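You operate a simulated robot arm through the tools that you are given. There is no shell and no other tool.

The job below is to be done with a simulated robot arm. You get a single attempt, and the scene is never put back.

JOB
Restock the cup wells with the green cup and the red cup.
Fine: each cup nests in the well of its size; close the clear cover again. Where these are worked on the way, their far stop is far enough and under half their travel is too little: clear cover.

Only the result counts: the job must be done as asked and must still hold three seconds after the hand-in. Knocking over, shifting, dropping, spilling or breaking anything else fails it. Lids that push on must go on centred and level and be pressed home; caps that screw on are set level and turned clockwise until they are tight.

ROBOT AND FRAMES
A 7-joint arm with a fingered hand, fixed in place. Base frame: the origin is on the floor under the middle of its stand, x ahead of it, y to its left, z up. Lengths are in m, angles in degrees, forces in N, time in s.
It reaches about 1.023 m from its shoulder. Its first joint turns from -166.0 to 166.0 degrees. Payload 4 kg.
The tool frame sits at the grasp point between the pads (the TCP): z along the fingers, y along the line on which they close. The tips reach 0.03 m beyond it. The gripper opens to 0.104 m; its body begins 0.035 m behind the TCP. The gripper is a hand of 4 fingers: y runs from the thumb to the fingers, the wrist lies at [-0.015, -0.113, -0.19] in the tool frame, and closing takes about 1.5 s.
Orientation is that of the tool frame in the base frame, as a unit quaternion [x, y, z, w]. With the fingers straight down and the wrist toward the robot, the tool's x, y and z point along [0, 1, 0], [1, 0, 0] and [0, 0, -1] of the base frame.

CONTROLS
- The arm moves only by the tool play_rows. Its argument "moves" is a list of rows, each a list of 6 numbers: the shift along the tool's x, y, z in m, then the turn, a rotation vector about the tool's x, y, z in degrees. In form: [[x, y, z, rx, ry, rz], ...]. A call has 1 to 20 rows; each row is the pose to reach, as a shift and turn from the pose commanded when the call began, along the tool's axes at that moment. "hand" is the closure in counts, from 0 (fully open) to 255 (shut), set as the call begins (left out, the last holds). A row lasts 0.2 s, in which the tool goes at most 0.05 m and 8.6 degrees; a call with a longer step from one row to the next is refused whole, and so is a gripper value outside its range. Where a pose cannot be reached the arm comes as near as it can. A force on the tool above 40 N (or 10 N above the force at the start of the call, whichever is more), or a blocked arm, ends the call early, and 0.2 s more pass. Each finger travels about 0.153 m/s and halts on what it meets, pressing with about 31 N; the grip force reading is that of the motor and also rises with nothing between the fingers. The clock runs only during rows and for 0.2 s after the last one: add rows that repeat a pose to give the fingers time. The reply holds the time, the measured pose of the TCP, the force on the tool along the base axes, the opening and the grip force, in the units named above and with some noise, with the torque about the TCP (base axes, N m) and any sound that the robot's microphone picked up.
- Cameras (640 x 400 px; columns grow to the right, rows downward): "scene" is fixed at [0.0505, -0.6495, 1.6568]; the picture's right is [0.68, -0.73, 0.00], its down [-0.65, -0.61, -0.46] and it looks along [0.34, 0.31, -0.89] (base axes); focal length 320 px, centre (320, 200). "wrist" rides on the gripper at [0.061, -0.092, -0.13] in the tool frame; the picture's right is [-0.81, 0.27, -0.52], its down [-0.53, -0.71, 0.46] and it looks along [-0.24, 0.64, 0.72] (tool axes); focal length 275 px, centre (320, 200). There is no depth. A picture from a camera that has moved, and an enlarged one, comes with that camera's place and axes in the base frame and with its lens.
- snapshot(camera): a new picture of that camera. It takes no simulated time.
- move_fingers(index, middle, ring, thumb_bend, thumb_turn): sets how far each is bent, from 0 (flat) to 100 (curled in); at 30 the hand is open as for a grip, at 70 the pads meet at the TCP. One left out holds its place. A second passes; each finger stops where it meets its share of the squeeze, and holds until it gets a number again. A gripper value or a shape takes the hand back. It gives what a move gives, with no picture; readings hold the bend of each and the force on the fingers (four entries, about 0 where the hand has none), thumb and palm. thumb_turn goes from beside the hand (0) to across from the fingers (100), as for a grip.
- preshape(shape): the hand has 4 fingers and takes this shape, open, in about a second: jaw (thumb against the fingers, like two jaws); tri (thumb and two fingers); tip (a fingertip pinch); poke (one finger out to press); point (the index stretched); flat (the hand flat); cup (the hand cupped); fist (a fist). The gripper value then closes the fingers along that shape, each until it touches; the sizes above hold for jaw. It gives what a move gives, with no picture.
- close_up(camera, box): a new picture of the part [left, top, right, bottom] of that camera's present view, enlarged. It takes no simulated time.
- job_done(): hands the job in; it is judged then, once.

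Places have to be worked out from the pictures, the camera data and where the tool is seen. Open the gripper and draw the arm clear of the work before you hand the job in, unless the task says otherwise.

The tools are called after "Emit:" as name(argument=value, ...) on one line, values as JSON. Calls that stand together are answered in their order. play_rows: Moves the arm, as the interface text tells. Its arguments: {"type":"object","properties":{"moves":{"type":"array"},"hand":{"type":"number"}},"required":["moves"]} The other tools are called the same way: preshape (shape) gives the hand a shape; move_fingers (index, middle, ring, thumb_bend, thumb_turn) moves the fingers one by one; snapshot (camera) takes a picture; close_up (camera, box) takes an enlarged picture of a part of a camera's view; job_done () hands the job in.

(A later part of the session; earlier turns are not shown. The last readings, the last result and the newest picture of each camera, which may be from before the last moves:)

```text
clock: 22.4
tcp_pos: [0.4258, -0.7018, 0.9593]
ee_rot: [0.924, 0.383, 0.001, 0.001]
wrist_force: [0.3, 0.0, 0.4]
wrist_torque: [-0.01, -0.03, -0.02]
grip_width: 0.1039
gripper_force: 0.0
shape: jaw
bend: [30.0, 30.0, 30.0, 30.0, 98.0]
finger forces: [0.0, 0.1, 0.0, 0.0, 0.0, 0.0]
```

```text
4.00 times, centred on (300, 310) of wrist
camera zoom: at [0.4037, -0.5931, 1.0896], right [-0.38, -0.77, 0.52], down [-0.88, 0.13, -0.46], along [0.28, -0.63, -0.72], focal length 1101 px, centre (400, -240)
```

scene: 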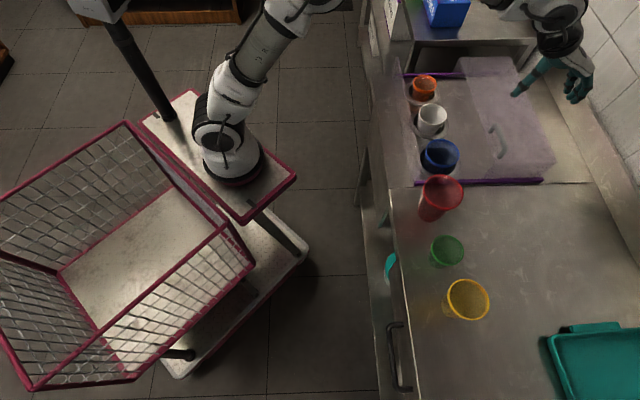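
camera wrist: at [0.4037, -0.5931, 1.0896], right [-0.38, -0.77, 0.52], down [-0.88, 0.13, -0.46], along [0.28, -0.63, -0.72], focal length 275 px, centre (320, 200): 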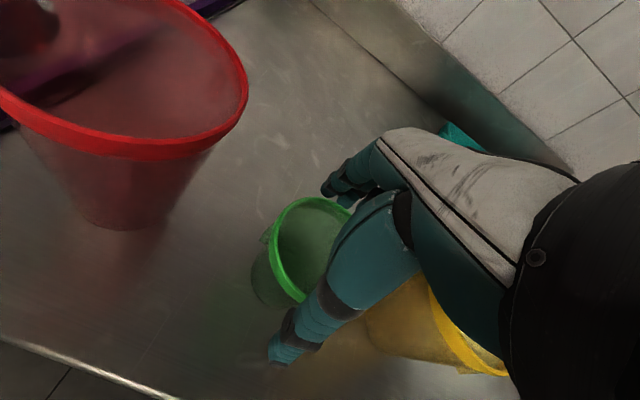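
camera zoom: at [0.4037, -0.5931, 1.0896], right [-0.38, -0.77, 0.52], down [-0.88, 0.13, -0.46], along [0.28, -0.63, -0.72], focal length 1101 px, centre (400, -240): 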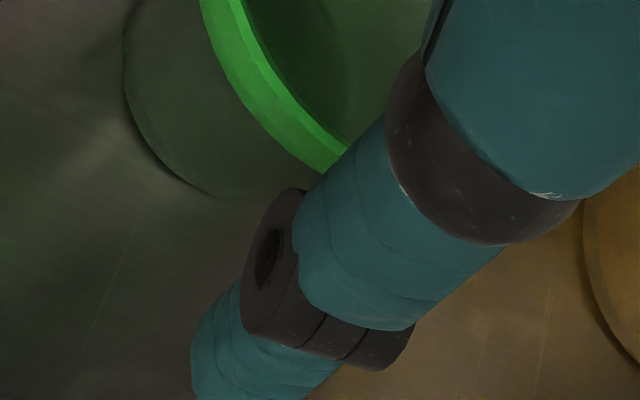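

The tips are only about 1 cm under the rim, so I lower another 1 cm and close gently on the cup.

Emit:
play_rows(moves=[[0, -0.002, 0.005, 0, 0, 0], [0, -0.002, 0.01, 0, 0, 0], [0, -0.002, 0.01, 0, 0, 0]])

Emit:
play_rows(moves=[[0, 0, 0, 0, 0, 0], [0, 0, 0, 0, 0, 0], [0, 0, 0, 0, 0, 0], [0, 0, 0, 0, 0, 0], [0, 0, 0, 0, 0, 0]], hand=110)

Emit:
close_up(camera="wrist", box=[220, 150, 412, 270])

Emit:
close_up(camera="scene", box=[376, 190, 536, 290])

```text
clock: 23.2
tcp_pos: [0.4222, -0.7015, 0.9485]
ee_rot: [0.924, 0.382, 0.001, 0.001]
wrist_force: [0.4, -0.4, 0.8]
wrist_torque: [0.04, 0.0, 0.03]
grip_width: 0.1039
gripper_force: 0.0
shape: jaw
bend: [30.0, 30.0, 30.0, 30.0, 98.0]
finger forces: [0.0, 0.0, 0.1, 0.0, 0.0, 0.0]
```

```text
clock: 24.4
tcp_pos: [0.4224, -0.7005, 0.948]
ee_rot: [0.924, 0.382, 0.0, 0.001]
wrist_force: [-1.2, 0.5, 0.1]
wrist_torque: [0.0, 0.03, 0.0]
grip_width: 0.0556
gripper_force: 30.8
shape: jaw
bend: [74.0, 43.0, 46.0, 69.0, 100.0]
finger forces: [17.2, 9.3, 1.6, 0.0, 27.3, 0.0]
```

```text
3.33 times, centred on (316, 210) of wrist
camera zoom: at [0.4007, -0.5931, 1.0795], right [-0.38, -0.77, 0.52], down [-0.88, 0.13, -0.46], along [0.28, -0.63, -0.72], focal length 918 px, centre (333, 167)
```

zoom: 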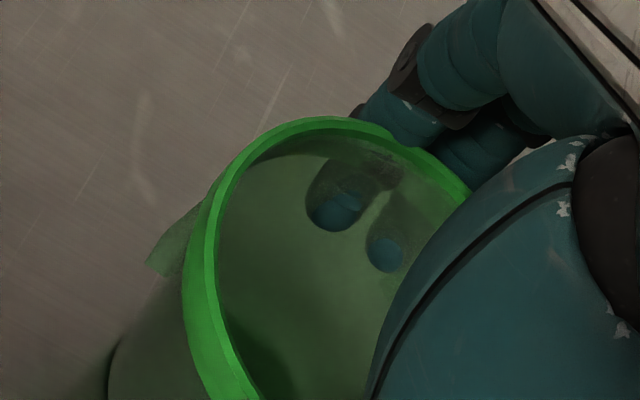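

```text
4.00 times, centred on (456, 240) of scene
camera zoom: at [0.0505, -0.6495, 1.6568], right [0.68, -0.73, 0.0], down [-0.65, -0.61, -0.46], along [0.34, 0.31, -0.89], focal length 1278 px, centre (-224, 40)
```

zoom: 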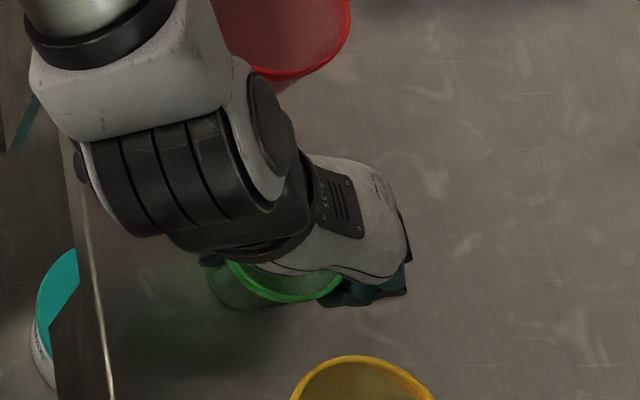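

The grip took hold (thumb 27 N against index 17 N, middle 9 N). I look at whether the cup stayed level.

Emit:
snapshot(camera="wrist")

Emit:
close_up(camera="wrist", box=[220, 230, 380, 330])

Emit:
close_up(camera="scene", box=[410, 230, 490, 280])

```text
taken
camera wrist: at [0.4007, -0.5931, 1.0795], right [-0.38, -0.77, 0.52], down [-0.88, 0.13, -0.46], along [0.28, -0.63, -0.72], focal length 275 px, centre (320, 200)
```

wrist: 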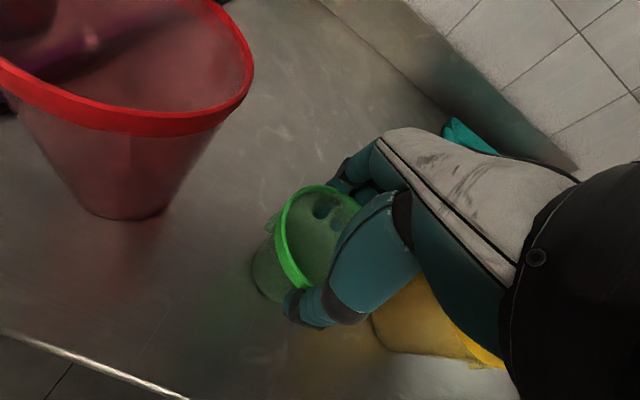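

```text
4.00 times, centred on (300, 280) of wrist
camera zoom: at [0.4007, -0.5931, 1.0795], right [-0.38, -0.77, 0.52], down [-0.88, 0.13, -0.46], along [0.28, -0.63, -0.72], focal length 1101 px, centre (400, -120)
```

zoom: 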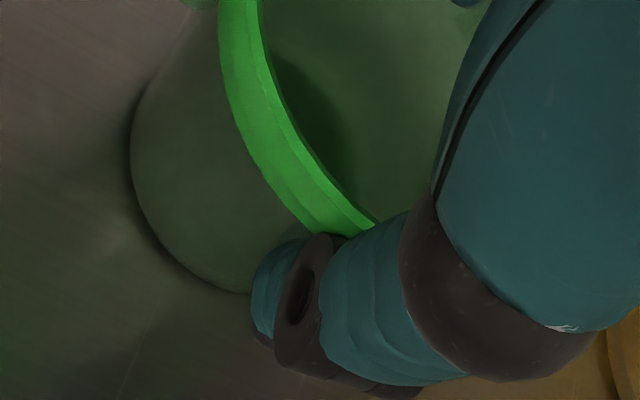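

```text
8.00 times, centred on (450, 255) of scene
camera zoom: at [0.0505, -0.6495, 1.6568], right [0.68, -0.73, 0.0], down [-0.65, -0.61, -0.46], along [0.34, 0.31, -0.89], focal length 2556 px, centre (-720, -240)
```

zoom: 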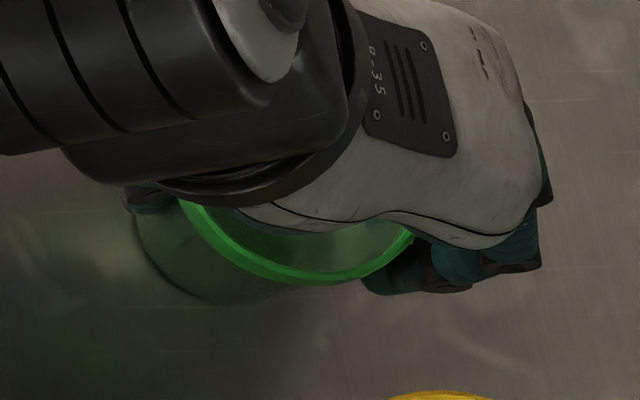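

The cup is held upright with the thumb just under its lip. I lift slowly by a few centimetres and check that it follows.

Emit:
play_rows(moves=[[0, 0, -0.005, 0, 0, 0], [0, 0, -0.012, 0, 0, 0], [0, 0, -0.02, 0, 0, 0], [0, 0, -0.03, 0, 0, 0], [0, 0, -0.04, 0, 0, 0], [0, 0, -0.04, 0, 0, 0]])

Emit:
snapshot(camera="wrist")

Emit:
close_up(camera="scene", box=[376, 190, 536, 290])

```text
clock: 25.8
tcp_pos: [0.4239, -0.7021, 0.9881]
ee_rot: [0.924, 0.383, 0.0, 0.001]
wrist_force: [1.0, -0.1, 0.1]
wrist_torque: [0.02, 0.03, -0.03]
grip_width: 0.0558
gripper_force: 31.4
shape: jaw
bend: [74.0, 43.0, 46.0, 69.0, 100.0]
finger forces: [17.3, 9.5, 1.6, 0.1, 27.3, 0.0]
```

```text
taken
camera wrist: at [0.4018, -0.593, 1.1204], right [-0.38, -0.77, 0.52], down [-0.88, 0.13, -0.46], along [0.28, -0.63, -0.72], focal length 275 px, centre (320, 200)
```

wrist: 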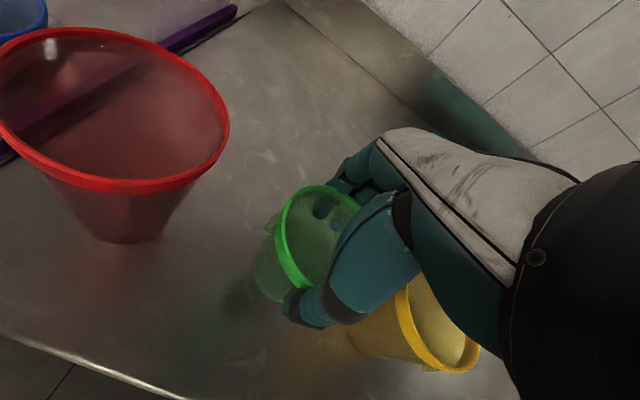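

```text
4.00 times, centred on (456, 240) of scene
camera zoom: at [0.0505, -0.6495, 1.6568], right [0.68, -0.73, 0.0], down [-0.65, -0.61, -0.46], along [0.34, 0.31, -0.89], focal length 1278 px, centre (-224, 40)
```

zoom: 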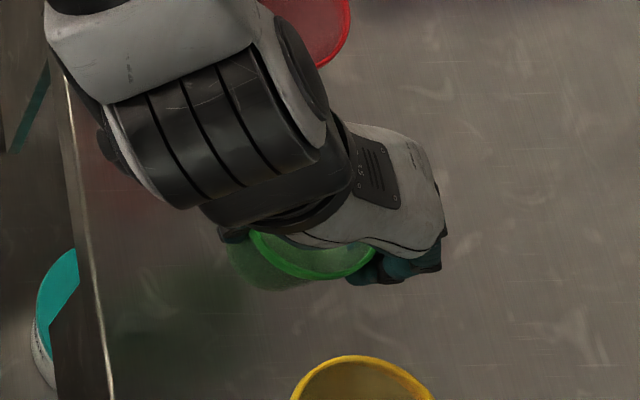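

The green cup lifts securely and level with the hand. I raise it well above the other cups and carry it toward the orange well, stopping short for a look.

Emit:
play_rows(moves=[[0, 0, -0.03, 0, 0, 0], [0, 0, -0.07, 0, 0, 0], [0, 0, -0.11, 0, 0, 0], [0, 0, -0.15, 0, 0, 0], [0.02, 0, -0.162, 0, 0, 0], [0.05, 0, -0.162, 0, 0, 0], [0.09, 0, -0.162, 0, 0, 0], [0.13, 0, -0.162, 0, 0, 0], [0.17, 0, -0.162, 0, 0, 0], [0.21, 0, -0.162, 0, 0, 0], [0.25, 0, -0.162, 0, 0, 0], [0.29, 0, -0.162, 0, 0, 0], [0.33, 0, -0.162, 0, 0, 0], [0.37, 0.01, -0.162, 0, 0, 0], [0.41, 0.02, -0.162, 0, 0, 0], [0.44, 0.03, -0.162, 0, 0, 0], [0.46, 0.03, -0.162, 0, 0, 0], [0.46, 0.03, -0.162, 0, 0, 0]])

Emit:
snapshot(camera="wrist")

Emit:
snapshot(camera="scene")

```text
clock: 29.6
tcp_pos: [0.7726, -0.3955, 1.1518]
ee_rot: [0.924, 0.382, 0.001, 0.001]
wrist_force: [-0.5, 0.7, 1.0]
wrist_torque: [0.0, 0.0, -0.01]
grip_width: 0.0554
gripper_force: 31.4
shape: jaw
bend: [74.0, 43.0, 46.0, 69.0, 100.0]
finger forces: [17.7, 10.2, 1.5, 0.1, 27.1, 0.1]
```

```text
taken
camera wrist: at [0.7514, -0.2884, 1.282], right [-0.38, -0.77, 0.52], down [-0.88, 0.13, -0.46], along [0.28, -0.63, -0.72], focal length 275 px, centre (320, 200)
```

wrist: 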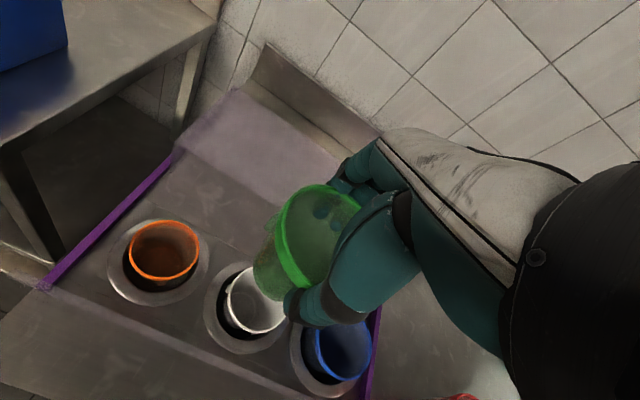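

```text
taken
```

scene: 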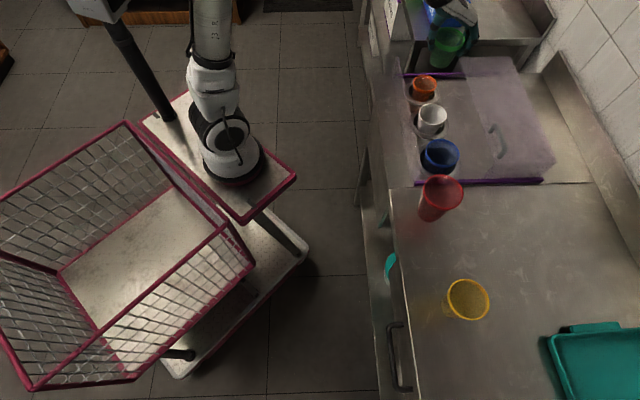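

The orange, white and blue wells are clearly in view. I zoom on the orange and blue rims.

Emit:
close_up(camera="wrist", box=[90, 205, 250, 305])

Emit:
close_up(camera="wrist", box=[220, 300, 380, 400])

Emit:
close_up(camera="wrist", box=[230, 170, 390, 270])

Emit:
close_up(camera="wrist", box=[0, 130, 384, 370])

```text
4.00 times, centred on (170, 255) of wrist
camera zoom: at [0.7514, -0.2884, 1.282], right [-0.38, -0.77, 0.52], down [-0.88, 0.13, -0.46], along [0.28, -0.63, -0.72], focal length 1101 px, centre (920, -20)
```

zoom: 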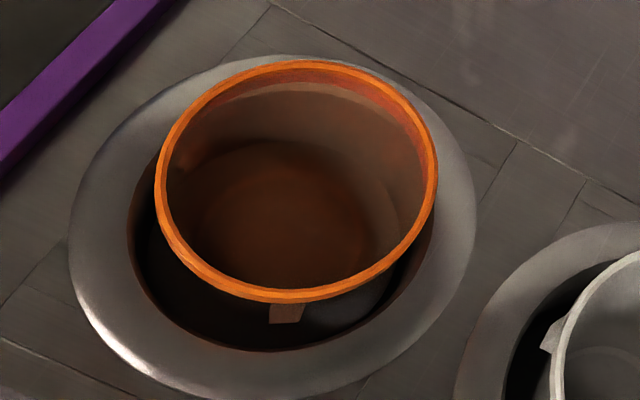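

```text
4.00 times, centred on (300, 350) of wrist
camera zoom: at [0.7514, -0.2884, 1.282], right [-0.38, -0.77, 0.52], down [-0.88, 0.13, -0.46], along [0.28, -0.63, -0.72], focal length 1101 px, centre (400, -400)
```

zoom: 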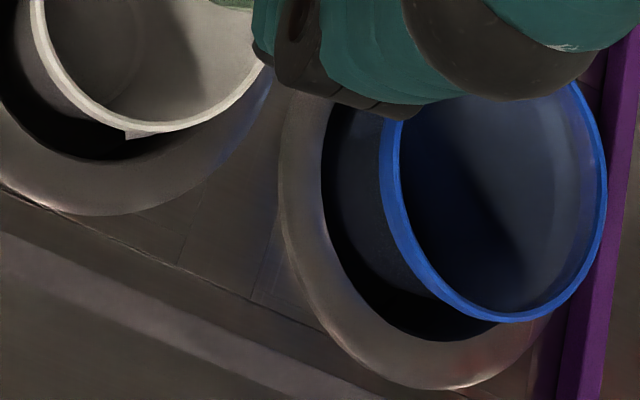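

```text
4.00 times, centred on (310, 220) of wrist
camera zoom: at [0.7514, -0.2884, 1.282], right [-0.38, -0.77, 0.52], down [-0.88, 0.13, -0.46], along [0.28, -0.63, -0.72], focal length 1101 px, centre (360, 120)
```

zoom: 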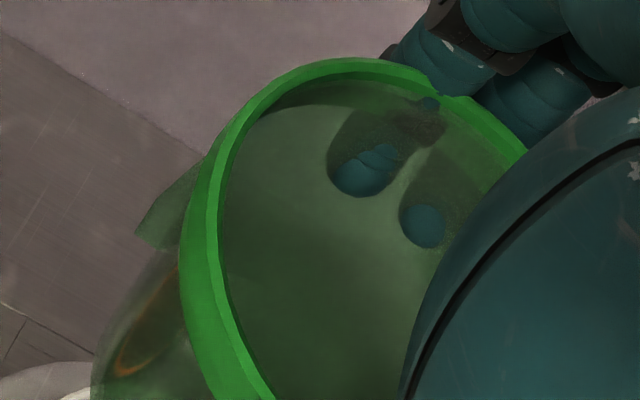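

```text
1.67 times, centred on (192, 250) of wrist
camera zoom: at [0.7514, -0.2884, 1.282], right [-0.38, -0.77, 0.52], down [-0.88, 0.13, -0.46], along [0.28, -0.63, -0.72], focal length 459 px, centre (533, 117)
```

zoom: 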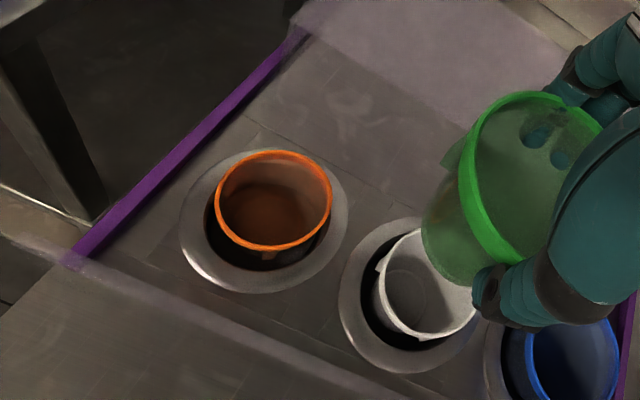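

The orange rim comes out at u≈0.369, v≈0.857, z≈0.913, and the held cup sits about 3 mm ahead of the TCP. I move over the orange cup and lower until the green base is just above the orange rim, then check.

Emit:
play_rows(moves=[[0.035, 0.01, 0, 0, 0, 0], [0.07, 0.02, 0, 0, 0, 0], [0.1023, 0.0285, 0, 0, 0, 0], [0.1023, 0.0285, 0.03, 0, 0, 0], [0.1023, 0.0285, 0.06, 0, 0, 0], [0.1023, 0.0285, 0.09, 0, 0, 0], [0.1023, 0.0285, 0.112, 0, 0, 0], [0.1023, 0.0285, 0.117, 0, 0, 0], [0.1023, 0.0285, 0.117, 0, 0, 0]])

Emit:
snapshot(camera="wrist")

Emit:
close_up(camera="wrist", box=[200, 160, 392, 280])

Emit:
close_up(camera="scene", box=[376, 30, 504, 110])

```text
clock: 31.6
tcp_pos: [0.8624, -0.3451, 1.0325]
ee_rot: [0.924, 0.383, 0.001, 0.002]
wrist_force: [0.0, -0.3, -0.7]
wrist_torque: [0.0, -0.01, 0.03]
grip_width: 0.0555
gripper_force: 30.5
shape: jaw
bend: [74.0, 43.0, 46.0, 69.0, 100.0]
finger forces: [17.9, 10.3, 1.5, 0.0, 27.0, 0.0]
```

```text
taken
camera wrist: at [0.8402, -0.2361, 1.1639], right [-0.38, -0.77, 0.52], down [-0.88, 0.13, -0.46], along [0.28, -0.63, -0.72], focal length 275 px, centre (320, 200)
```

wrist: 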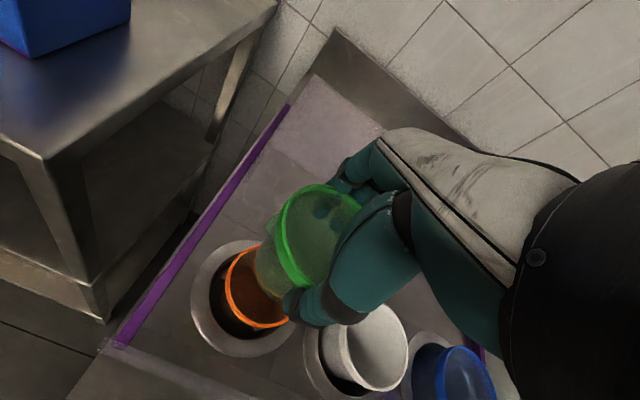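

```text
3.33 times, centred on (296, 220) of wrist
camera zoom: at [0.8402, -0.2361, 1.1639], right [-0.38, -0.77, 0.52], down [-0.88, 0.13, -0.46], along [0.28, -0.63, -0.72], focal length 918 px, centre (400, 133)
```

zoom: 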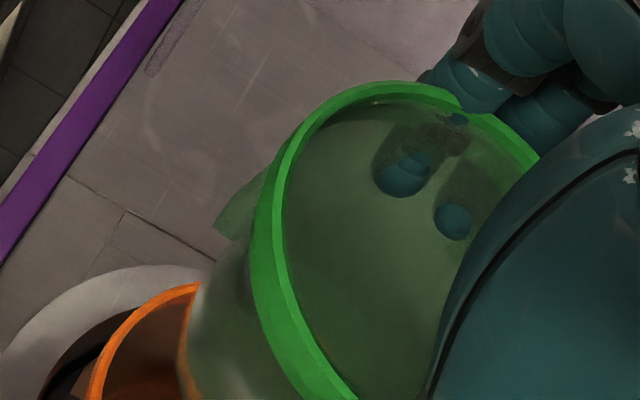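

```text
5.00 times, centred on (440, 70) of scene
camera zoom: at [0.0505, -0.6495, 1.6568], right [0.68, -0.73, 0.0], down [-0.65, -0.61, -0.46], along [0.34, 0.31, -0.89], focal length 1597 px, centre (-280, 850)
```

zoom: 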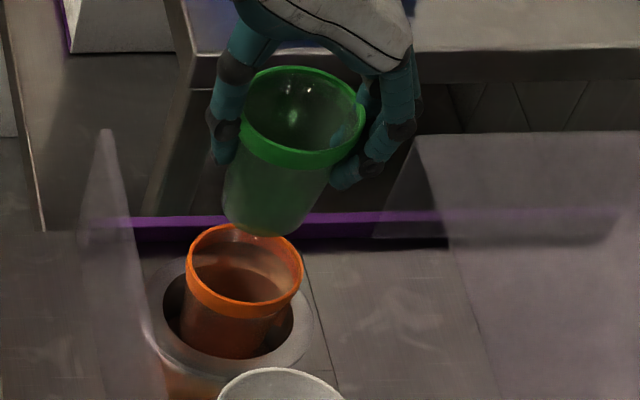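

Green hangs level above orange. I zoom on the orange rim in the wrist view to pin the relative offset before inserting.

Emit:
close_up(camera="wrist", box=[180, 230, 340, 330])

Emit:
close_up(camera="scene", box=[400, 30, 464, 70])

Emit:
close_up(camera="scene", box=[394, 65, 458, 105])

```text
4.00 times, centred on (260, 280) of wrist
camera zoom: at [0.8402, -0.2361, 1.1639], right [-0.38, -0.77, 0.52], down [-0.88, 0.13, -0.46], along [0.28, -0.63, -0.72], focal length 1101 px, centre (560, -120)
```

zoom: 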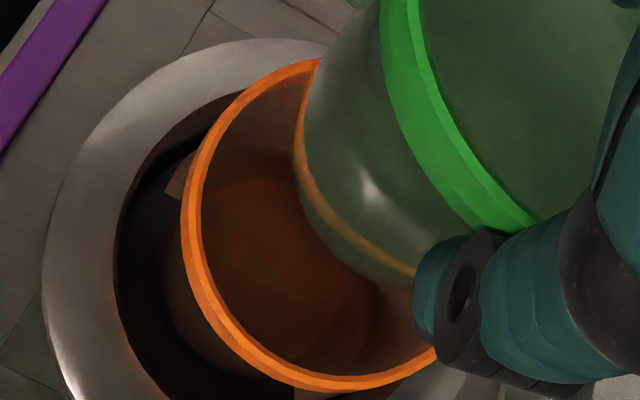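

```text
10.00 times, centred on (432, 50) of scene
camera zoom: at [0.0505, -0.6495, 1.6568], right [0.68, -0.73, 0.0], down [-0.65, -0.61, -0.46], along [0.34, 0.31, -0.89], focal length 3195 px, centre (-800, 1700)
```

zoom: 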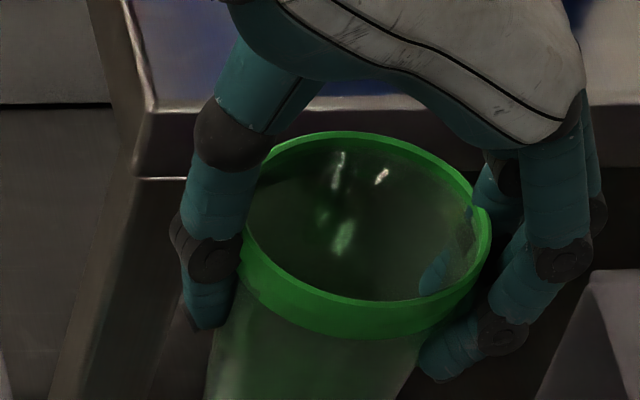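

```text
10.00 times, centred on (426, 85) of scene
camera zoom: at [0.0505, -0.6495, 1.6568], right [0.68, -0.73, 0.0], down [-0.65, -0.61, -0.46], along [0.34, 0.31, -0.89], focal length 3195 px, centre (-740, 1350)
```

zoom: 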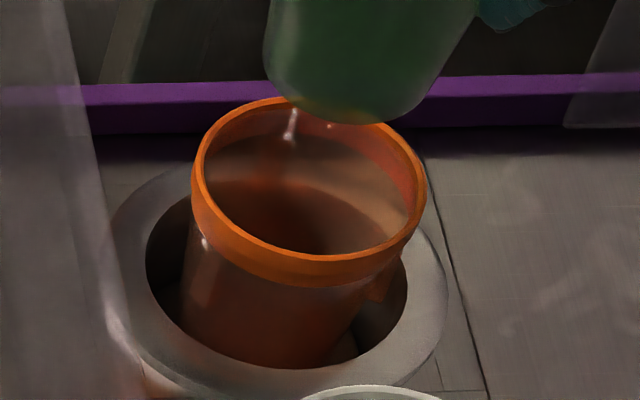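

The relative offset between green and orange is within about 3 mm in both cameras, with the orange rim near z≈0.92. I lower slowly until the green base is inside the orange rim and check the force.

Emit:
play_rows(moves=[[0, 0, 0.01, 0, 0, 0], [0, 0, 0.02, 0, 0, 0], [0, 0, 0.028, 0, 0, 0], [0, 0, 0.036, 0, 0, 0], [0, 0, 0.043, 0, 0, 0], [0, 0, 0.05, 0, 0, 0], [0, 0, 0.05, 0, 0, 0]])

Emit:
close_up(camera="scene", box=[384, 40, 480, 100])

Emit:
close_up(camera="wrist", box=[200, 180, 360, 280])

```text
clock: 33.2
tcp_pos: [0.8622, -0.3439, 0.9845]
ee_rot: [0.924, 0.383, 0.001, 0.001]
wrist_force: [0.9, -0.2, 0.2]
wrist_torque: [-0.01, 0.03, 0.0]
grip_width: 0.055
gripper_force: 31.4
shape: jaw
bend: [74.0, 43.0, 46.0, 69.0, 100.0]
finger forces: [17.9, 10.3, 1.5, 0.1, 27.0, 0.1]
```

```text
6.67 times, centred on (432, 70) of scene
camera zoom: at [0.0505, -0.6495, 1.6568], right [0.68, -0.73, 0.0], down [-0.65, -0.61, -0.46], along [0.34, 0.31, -0.89], focal length 2130 px, centre (-427, 1067)
```

zoom: 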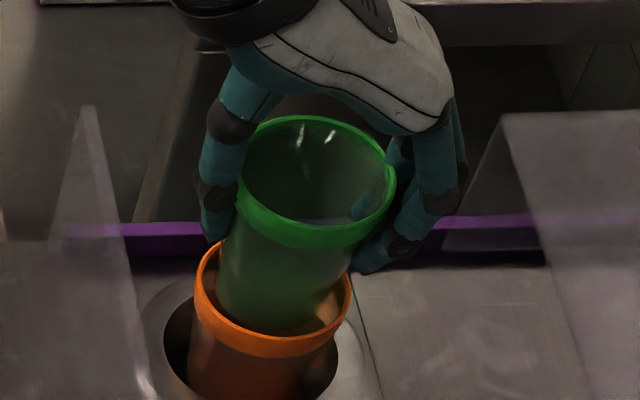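

```text
4.00 times, centred on (280, 230) of wrist
camera zoom: at [0.8413, -0.2359, 1.1147], right [-0.38, -0.77, 0.52], down [-0.88, 0.13, -0.46], along [0.28, -0.63, -0.72], focal length 1101 px, centre (480, 80)
```

zoom: 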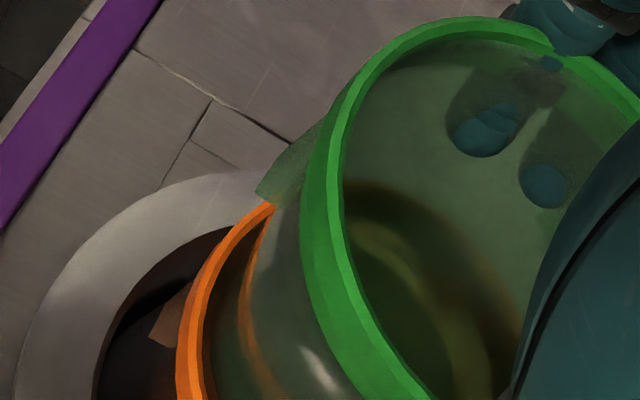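

The green base is already inside the orange cup with no contact force. I continue down gently.

Emit:
play_rows(moves=[[0, 0, 0.006, 0, 0, 0], [0, 0, 0.012, 0, 0, 0], [0, 0, 0.018, 0, 0, 0], [0, 0, 0.024, 0, 0, 0], [0, 0, 0.024, 0, 0, 0]])

Emit:
close_up(camera="scene", box=[384, 40, 480, 100])

Emit:
close_up(camera="wrist", box=[200, 180, 360, 280])

```text
clock: 34.4
tcp_pos: [0.8622, -0.343, 0.9582]
ee_rot: [0.924, 0.382, 0.002, 0.002]
wrist_force: [-0.3, -0.4, 0.0]
wrist_torque: [0.02, 0.0, 0.01]
grip_width: 0.0556
gripper_force: 31.0
shape: jaw
bend: [74.0, 43.0, 46.0, 69.0, 100.0]
finger forces: [17.9, 10.2, 1.6, 0.1, 27.0, 0.1]
```

```text
6.67 times, centred on (432, 70) of scene
camera zoom: at [0.0505, -0.6495, 1.6568], right [0.68, -0.73, 0.0], down [-0.65, -0.61, -0.46], along [0.34, 0.31, -0.89], focal length 2130 px, centre (-427, 1067)
```

zoom: 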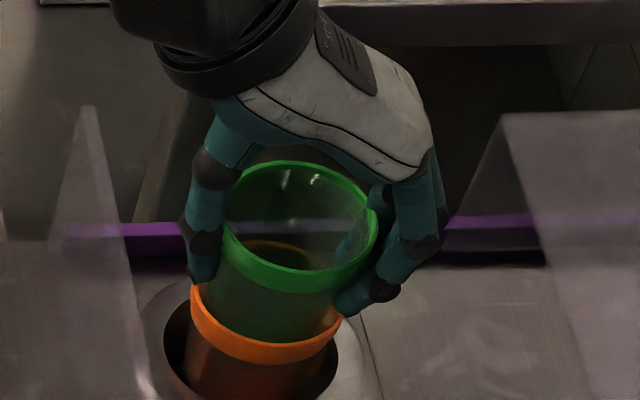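

```text
4.00 times, centred on (280, 230) of wrist
camera zoom: at [0.841, -0.2361, 1.0902], right [-0.38, -0.77, 0.52], down [-0.88, 0.13, -0.46], along [0.28, -0.63, -0.72], focal length 1101 px, centre (480, 80)
```

zoom: 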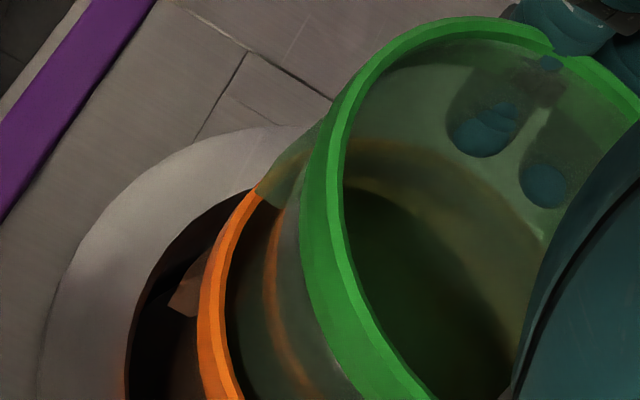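

Still no contact and the two cups are coaxial. I lower another centimetre in small steps.

Emit:
play_rows(moves=[[0, 0, 0.003, 0, 0, 0], [0, 0, 0.006, 0, 0, 0], [0, 0, 0.009, 0, 0, 0], [0, 0, 0.009, 0, 0, 0]])

Emit:
close_up(camera="scene", box=[400, 55, 464, 95])

Emit:
close_up(camera="wrist", box=[220, 230, 348, 310])

```text
clock: 35.4
tcp_pos: [0.8634, -0.3449, 0.9512]
ee_rot: [0.924, 0.383, 0.0, 0.001]
wrist_force: [0.0, -0.2, 0.5]
wrist_torque: [0.0, 0.04, 0.01]
grip_width: 0.0552
gripper_force: 31.0
shape: jaw
bend: [74.0, 43.0, 46.0, 69.0, 100.0]
finger forces: [17.9, 10.2, 1.7, 0.0, 27.1, 0.0]
```

```text
10.00 times, centred on (432, 75) of scene
camera zoom: at [0.0505, -0.6495, 1.6568], right [0.68, -0.73, 0.0], down [-0.65, -0.61, -0.46], along [0.34, 0.31, -0.89], focal length 3195 px, centre (-800, 1450)
```

zoom: 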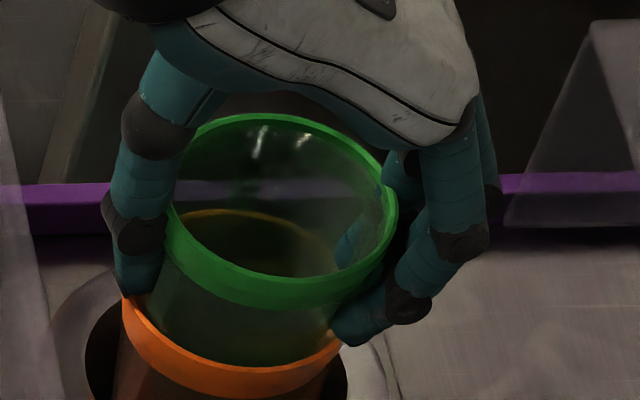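

```text
5.00 times, centred on (284, 270) of wrist
camera zoom: at [0.8407, -0.2362, 1.0821], right [-0.38, -0.77, 0.52], down [-0.88, 0.13, -0.46], along [0.28, -0.63, -0.72], focal length 1376 px, centre (500, -150)
```

zoom: 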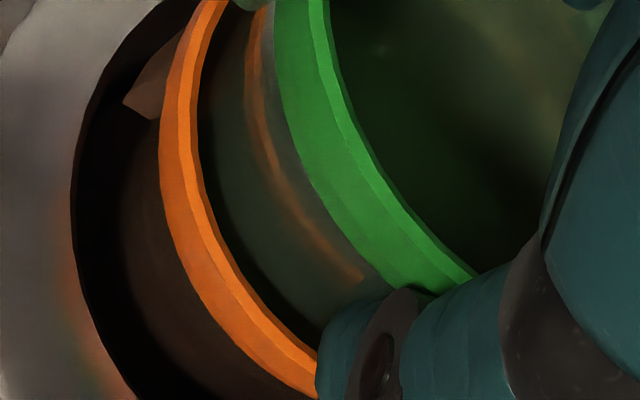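

The fingertips are now just above the orange rim and the green cup is deep inside it, so I open the hand to let it settle, with the hand held still.

Emit:
play_rows(moves=[[0, 0, 0, 0, 0, 0], [0, 0, 0, 0, 0, 0], [0, 0, 0, 0, 0, 0], [0, 0, 0, 0, 0, 0]], hand=40)

Emit:
play_rows(moves=[[0, 0, 0, 0, 0, 0], [0, 0, 0, 0, 0, 0], [0, 0, 0, 0, 0, 0]], hand=0)

Emit:
close_up(camera="scene", box=[400, 55, 464, 95])

Emit:
close_up(camera="wrist", box=[200, 180, 360, 280])

```text
clock: 36.4
tcp_pos: [0.8619, -0.3443, 0.9502]
ee_rot: [0.924, 0.383, 0.001, 0.001]
wrist_force: [0.4, 0.1, -0.6]
wrist_torque: [-0.03, -0.02, 0.0]
grip_width: 0.0875
gripper_force: 0.1
shape: jaw
bend: [27.0, 33.0, 31.0, 45.0, 99.0]
finger forces: [0.0, 0.0, 0.0, 0.1, 0.1, 0.0]
```

```text
clock: 37.2
tcp_pos: [0.8623, -0.3439, 0.9511]
ee_rot: [0.924, 0.383, 0.0, 0.002]
wrist_force: [0.4, 0.0, 0.4]
wrist_torque: [-0.03, 0.0, -0.01]
grip_width: 0.1038
gripper_force: 0.0
shape: jaw
bend: [30.0, 30.0, 30.0, 30.0, 98.0]
finger forces: [0.1, 0.0, 0.0, 0.0, 0.1, 0.0]
```

```text
10.00 times, centred on (432, 75) of scene
camera zoom: at [0.0505, -0.6495, 1.6568], right [0.68, -0.73, 0.0], down [-0.65, -0.61, -0.46], along [0.34, 0.31, -0.89], focal length 3195 px, centre (-800, 1450)
```

zoom: 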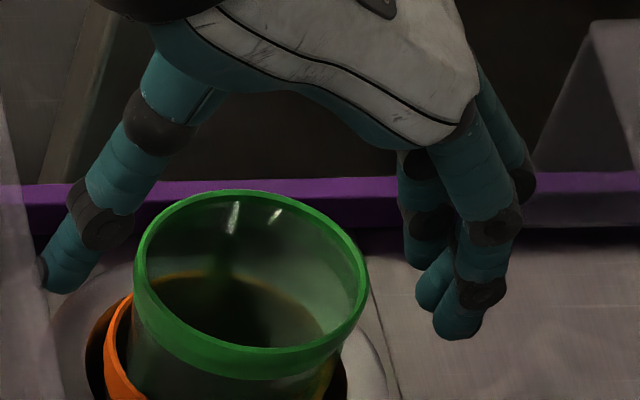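

```text
4.00 times, centred on (280, 230) of wrist
camera zoom: at [0.8408, -0.2363, 1.0822], right [-0.38, -0.77, 0.52], down [-0.88, 0.13, -0.46], along [0.28, -0.63, -0.72], focal length 1101 px, centre (480, 80)
```

zoom: 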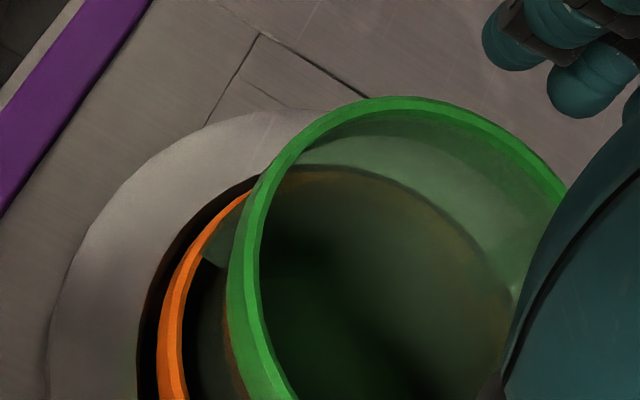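

The cup has settled lower, but I need a clear look to see if it is fully nested. I raise the hand straight up and back a little.

Emit:
play_rows(moves=[[0, 0, -0.02, 0, 0, 0], [0, 0, -0.05, 0, 0, 0], [0, 0, -0.09, 0, 0, 0], [0, 0, -0.13, 0, 0, 0], [-0.03, -0.01, -0.16, 0, 0, 0], [-0.06, -0.02, -0.19, 0, 0, 0], [-0.1, -0.03, -0.2, 0, 0, 0], [-0.1, -0.03, -0.2, 0, 0, 0]])

Emit:
snapshot(camera="wrist")

Emit:
close_up(camera="wrist", box=[90, 205, 250, 305])

Emit:
close_up(camera="scene", box=[394, 60, 474, 110])

```text
clock: 39.0
tcp_pos: [0.7716, -0.3892, 1.1498]
ee_rot: [0.924, 0.383, 0.0, 0.002]
wrist_force: [0.1, 0.2, 0.7]
wrist_torque: [0.0, -0.03, 0.02]
grip_width: 0.1038
gripper_force: 0.1
shape: jaw
bend: [30.0, 30.0, 30.0, 30.0, 98.0]
finger forces: [0.0, 0.0, 0.1, 0.1, 0.1, 0.0]
```

```text
taken
camera wrist: at [0.7488, -0.282, 1.2794], right [-0.38, -0.77, 0.52], down [-0.88, 0.13, -0.46], along [0.28, -0.63, -0.72], focal length 275 px, centre (320, 200)
```

wrist: 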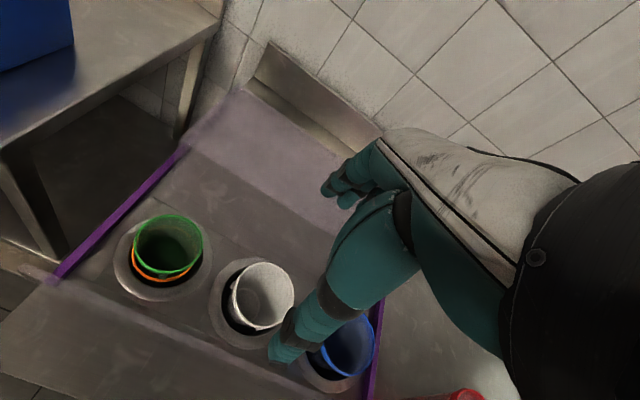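

```text
4.00 times, centred on (170, 255) of wrist
camera zoom: at [0.7488, -0.282, 1.2794], right [-0.38, -0.77, 0.52], down [-0.88, 0.13, -0.46], along [0.28, -0.63, -0.72], focal length 1101 px, centre (920, -20)
```

zoom: 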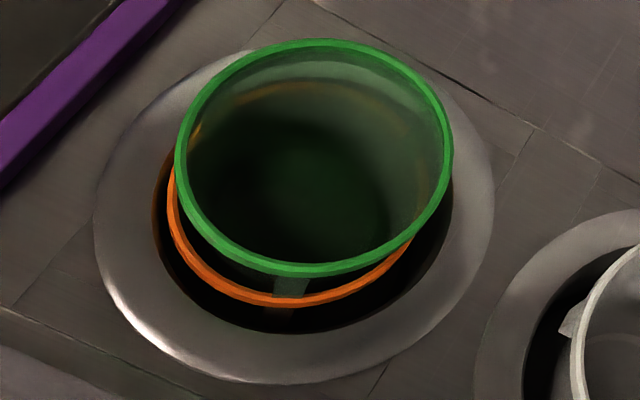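

```text
8.00 times, centred on (434, 85) of scene
camera zoom: at [0.0505, -0.6495, 1.6568], right [0.68, -0.73, 0.0], down [-0.65, -0.61, -0.46], along [0.34, 0.31, -0.89], focal length 2556 px, centre (-592, 1120)
```

zoom: 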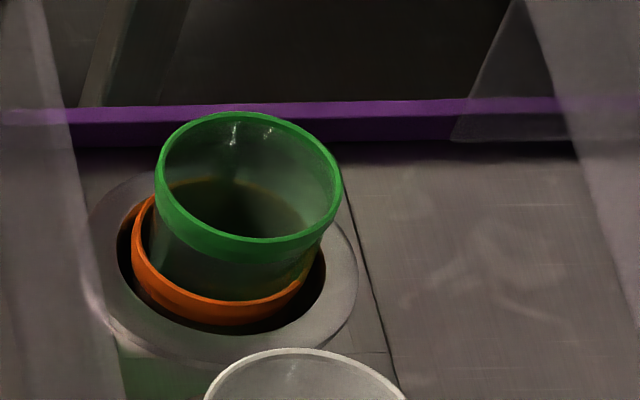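

Green now sits inside orange with its rim roughly 2–2.5 cm above the orange rim. I move the wrist camera closer to judge whether it is level and home.

Emit:
play_rows(moves=[[0.005, 0.0, 0.03, 0, 0, 0], [0.01, 0.0, 0.06, 0, 0, 0], [0.015, 0.0, 0.09, 0, 0, 0], [0.015, 0.0, 0.1, 0, 0, 0], [0.015, 0.0, 0.1, 0, 0, 0]])

Emit:
close_up(camera="wrist", box=[100, 120, 356, 280])

Emit:
close_up(camera="scene", box=[400, 60, 464, 100])

```text
clock: 40.2
tcp_pos: [0.7794, -0.3819, 1.049]
ee_rot: [0.924, 0.382, 0.001, 0.002]
wrist_force: [-0.8, -0.9, 0.5]
wrist_torque: [0.04, 0.01, -0.02]
grip_width: 0.1041
gripper_force: 0.0
shape: jaw
bend: [30.0, 30.0, 30.0, 30.0, 98.0]
finger forces: [0.0, 0.0, 0.0, 0.0, 0.0, 0.0]
```

```text
2.50 times, centred on (228, 200) of wrist
camera zoom: at [0.758, -0.2742, 1.1806], right [-0.38, -0.77, 0.52], down [-0.88, 0.13, -0.46], along [0.28, -0.63, -0.72], focal length 688 px, centre (550, 200)
```

zoom: 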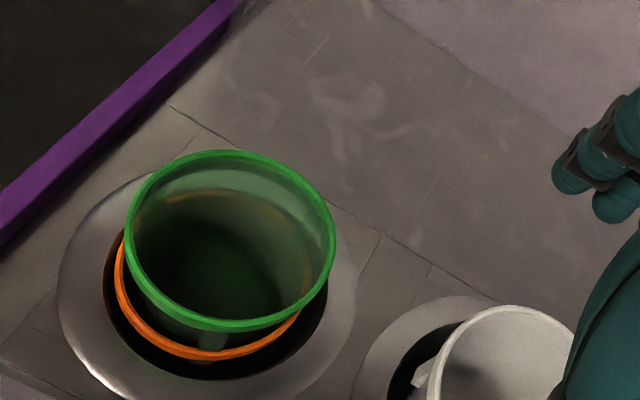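

```text
10.00 times, centred on (432, 80) of scene
camera zoom: at [0.0505, -0.6495, 1.6568], right [0.68, -0.73, 0.0], down [-0.65, -0.61, -0.46], along [0.34, 0.31, -0.89], focal length 3195 px, centre (-800, 1400)
```

zoom: 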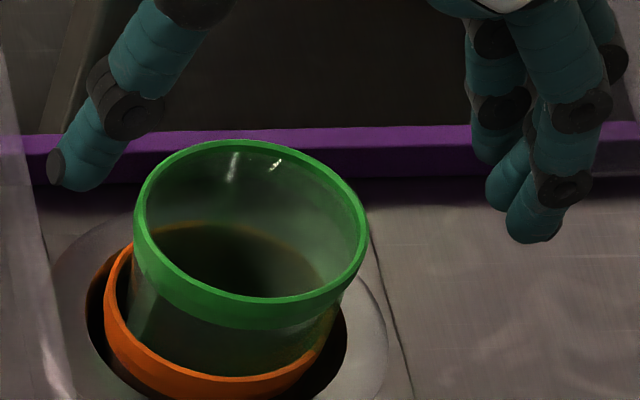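

The cup looks nearly coaxial but I want to judge height and tilt from the side. I back the hand off in front of the counter and tilt the wrist so its camera looks more horizontally.

Emit:
play_rows(moves=[[0, -0.04, -0.01, 0, 0, 0], [0.01, -0.08, -0.02, 0, 0, 0], [0.03, -0.12, -0.02, -3, 0, 0], [0.06, -0.15, -0.02, -9, 0, 0], [0.09, -0.16, -0.01, -15, 0, 0], [0.12, -0.17, 0.01, -21, 0, 0], [0.14, -0.17, 0.02, -25, 0, 0], [0.14, -0.17, 0.02, -25, 0, 0]])

Emit:
snapshot(camera="wrist")

```text
clock: 42.0
tcp_pos: [0.7588, -0.1634, 1.0298]
ee_rot: [0.902, 0.373, 0.083, 0.201]
wrist_force: [-0.3, 0.3, 0.0]
wrist_torque: [0.0, 0.01, -0.01]
grip_width: 0.1039
gripper_force: 0.1
shape: jaw
bend: [30.0, 30.0, 30.0, 30.0, 98.0]
finger forces: [0.0, 0.1, 0.1, 0.0, 0.1, 0.0]
```

```text
taken
camera wrist: at [0.7045, -0.0222, 1.1103], right [-0.55, -0.59, 0.59], down [-0.7, -0.06, -0.72], along [0.46, -0.8, -0.38], focal length 275 px, centre (320, 200)
```

wrist: 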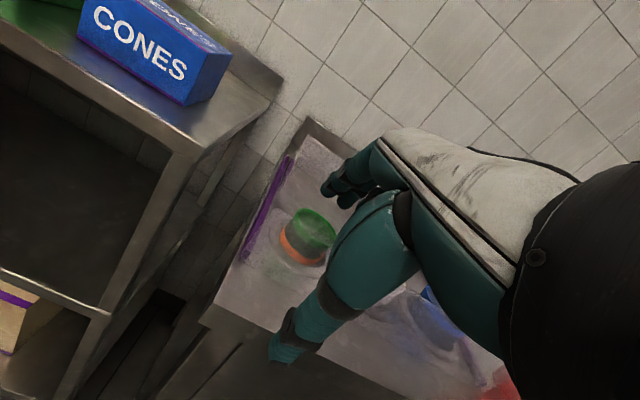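

Emit:
close_up(camera="wrist", box=[250, 180, 370, 255])

Emit:
close_up(camera="scene", box=[394, 60, 474, 110])

```text
5.33 times, centred on (310, 218) of wrist
camera zoom: at [0.7045, -0.0222, 1.1103], right [-0.55, -0.59, 0.59], down [-0.7, -0.06, -0.72], along [0.46, -0.8, -0.38], focal length 1468 px, centre (373, 107)
```

zoom: 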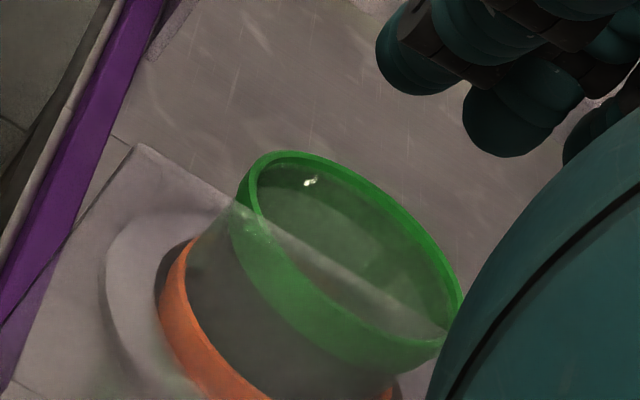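

```text
8.00 times, centred on (434, 85) of scene
camera zoom: at [0.0505, -0.6495, 1.6568], right [0.68, -0.73, 0.0], down [-0.65, -0.61, -0.46], along [0.34, 0.31, -0.89], focal length 2556 px, centre (-592, 1120)
```

zoom: 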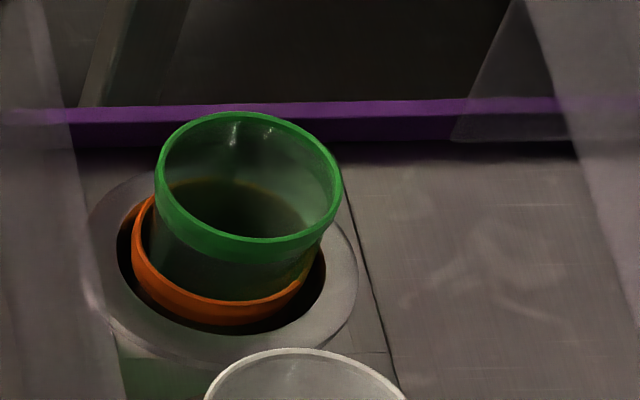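

From the side the green rim is parallel to the orange rim with an even ~2 cm gap, so it is nested level. I straighten the wrist again and rise before going for the red cup.

Emit:
play_rows(moves=[[0, 0.0127, -0.0272, 6, 0, 0], [0, 0.0253, -0.0543, 12.5, 0, 0], [0, 0.038, -0.0815, 19, 0, 0], [0, 0.0507, -0.1087, 25, 0, 0], [0, 0.0507, -0.1087, 25, 0, 0]])

Emit:
move_fingers(index=14, middle=14, ring=14, thumb_bend=14)

```text
clock: 43.2
tcp_pos: [0.7601, -0.1626, 1.149]
ee_rot: [0.924, 0.382, 0.0, 0.001]
wrist_force: [0.2, -0.1, 0.3]
wrist_torque: [0.03, -0.04, 0.05]
grip_width: 0.1038
gripper_force: 0.0
shape: jaw
bend: [30.0, 30.0, 30.0, 30.0, 98.0]
finger forces: [0.1, 0.0, 0.0, 0.0, 0.0, 0.0]
```

```text
clock: 44.2
tcp_pos: [0.7607, -0.1622, 1.1501]
ee_rot: [0.924, 0.382, 0.0, 0.002]
wrist_force: [0.4, 0.8, -0.5]
wrist_torque: [-0.01, 0.01, 0.02]
grip_width: 0.1379
gripper_force: 0.0
shape: fingers
bend: [14.0, 14.0, 14.0, 14.0, 98.0]
finger forces: [0.0, 0.0, 0.1, 0.1, 0.0, 0.0]
```

The hand now opens to 0.138 m, enough for the 0.097 m red rim. I move to a viewing pose beside the red cup.

Emit:
play_rows(moves=[[-0.03, 0.0, 0, 0, 0, 0], [-0.07, 0.005, 0, 0, 0, 0], [-0.115, 0.01, 0, 0, 0, 0], [-0.16, 0.02, 0, 0, 0, 0], [-0.205, 0.03, 0, 0, 0, 0], [-0.25, 0.04, 0, 0, 0, 0], [-0.295, 0.05, 0, 0, 0, 0], [-0.34, 0.06, 0, 0, 0, 0], [-0.385, 0.07, 0, 0, 0, 0], [-0.43, 0.08, 0, 0, 0, 0], [-0.47, 0.087, 0, 0, 0, 0], [-0.51, 0.087, 0.01, 0, 0, 0], [-0.54, 0.087, 0.02, 0, 0, 0], [-0.553, 0.087, 0.03, 0, 0, 0], [-0.553, 0.087, 0.03, 0, 0, 0]])

Emit:
snapshot(camera="wrist")

Emit:
close_up(camera="wrist", box=[120, 100, 376, 260])

Emit:
close_up(camera="scene", box=[384, 160, 512, 240])

```text
clock: 47.4
tcp_pos: [0.4304, -0.6137, 1.1226]
ee_rot: [0.924, 0.383, 0.001, 0.002]
wrist_force: [-0.1, 0.1, 1.0]
wrist_torque: [0.01, 0.0, 0.01]
grip_width: 0.1379
gripper_force: 0.0
shape: fingers
bend: [14.0, 14.0, 14.0, 14.0, 98.0]
finger forces: [0.1, 0.0, 0.0, 0.0, 0.0, 0.1]
```

```text
taken
camera wrist: at [0.4087, -0.5072, 1.2533], right [-0.38, -0.77, 0.52], down [-0.88, 0.13, -0.46], along [0.29, -0.63, -0.72], focal length 275 px, centre (320, 200)
```

wrist: 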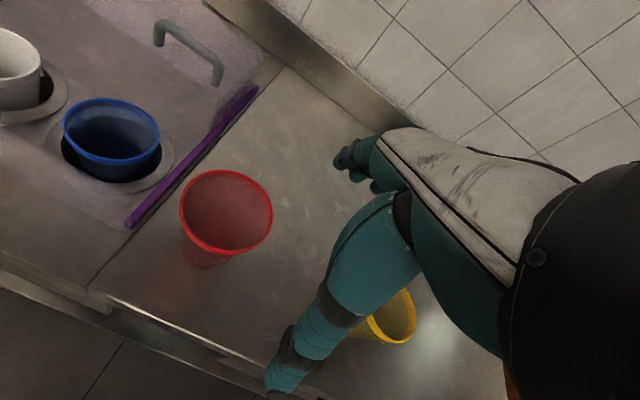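

```text
2.50 times, centred on (248, 180) of wrist
camera zoom: at [0.4087, -0.5072, 1.2533], right [-0.38, -0.77, 0.52], down [-0.88, 0.13, -0.46], along [0.29, -0.63, -0.72], focal length 688 px, centre (500, 250)
```

zoom: 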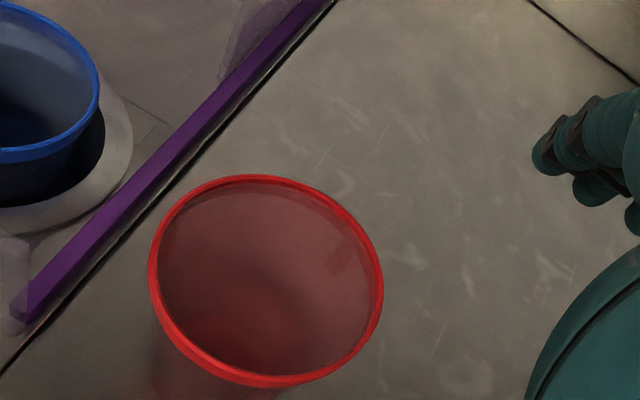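

```text
5.00 times, centred on (448, 200) of scene
camera zoom: at [0.0505, -0.6495, 1.6568], right [0.68, -0.73, 0.0], down [-0.65, -0.61, -0.46], along [0.34, 0.31, -0.89], focal length 1597 px, centre (-320, 200)
```

zoom: 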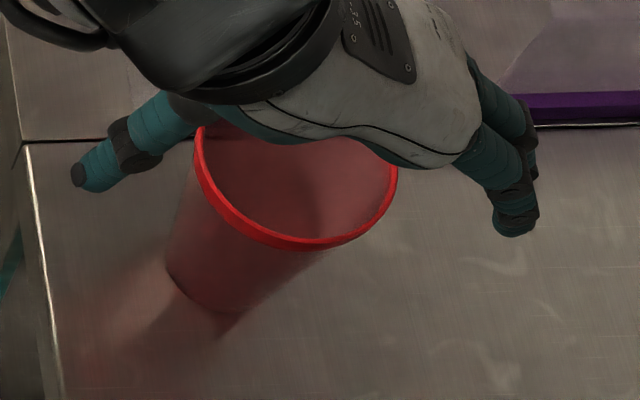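

The red rim is centred at about u≈-0.064, v≈0.801, z≈0.985. I move over it and come partway down for a check.

Emit:
play_rows(moves=[[0.03, 0.03, 0, 0, 0, 0], [0.0655, 0.0627, 0, 0, 0, 0], [0.0655, 0.0627, 0.025, 0, 0, 0], [0.0655, 0.0627, 0.05, 0, 0, 0], [0.0655, 0.0627, 0.05, 0, 0, 0]])

Emit:
snapshot(camera="wrist")

Emit:
close_up(camera="scene", box=[384, 140, 512, 220])

```text
clock: 48.6
tcp_pos: [0.5196, -0.6168, 1.0719]
ee_rot: [0.924, 0.383, 0.0, 0.001]
wrist_force: [0.3, -0.6, -0.8]
wrist_torque: [0.02, -0.03, -0.01]
grip_width: 0.1379
gripper_force: 0.1
shape: fingers
bend: [14.0, 14.0, 14.0, 14.0, 98.0]
finger forces: [0.0, 0.1, 0.0, 0.0, 0.0, 0.0]
```

```text
taken
camera wrist: at [0.4979, -0.5079, 1.2022], right [-0.38, -0.77, 0.52], down [-0.88, 0.13, -0.46], along [0.28, -0.63, -0.72], focal length 275 px, centre (320, 200)
```

wrist: 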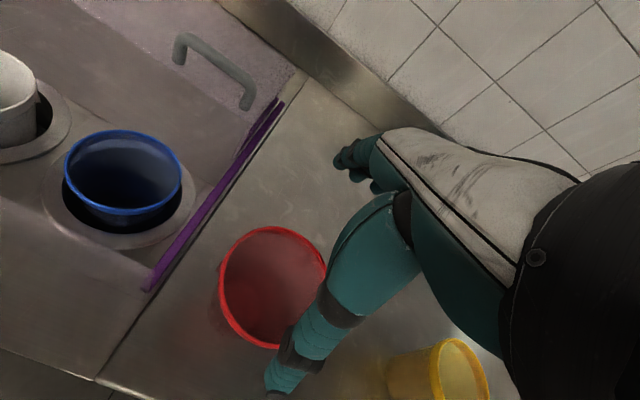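

```text
5.00 times, centred on (448, 180) of scene
camera zoom: at [0.0505, -0.6495, 1.6568], right [0.68, -0.73, 0.0], down [-0.65, -0.61, -0.46], along [0.34, 0.31, -0.89], focal length 1597 px, centre (-320, 300)
```

zoom: 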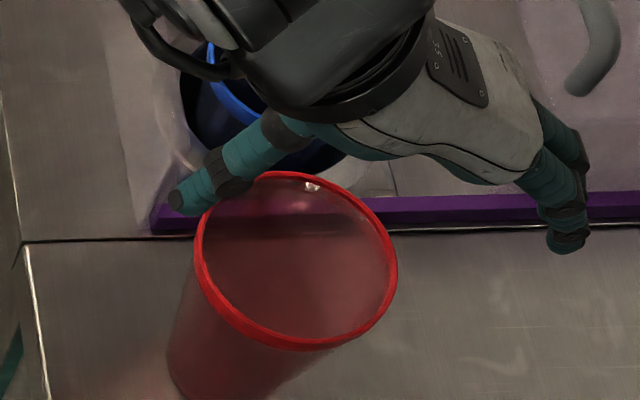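

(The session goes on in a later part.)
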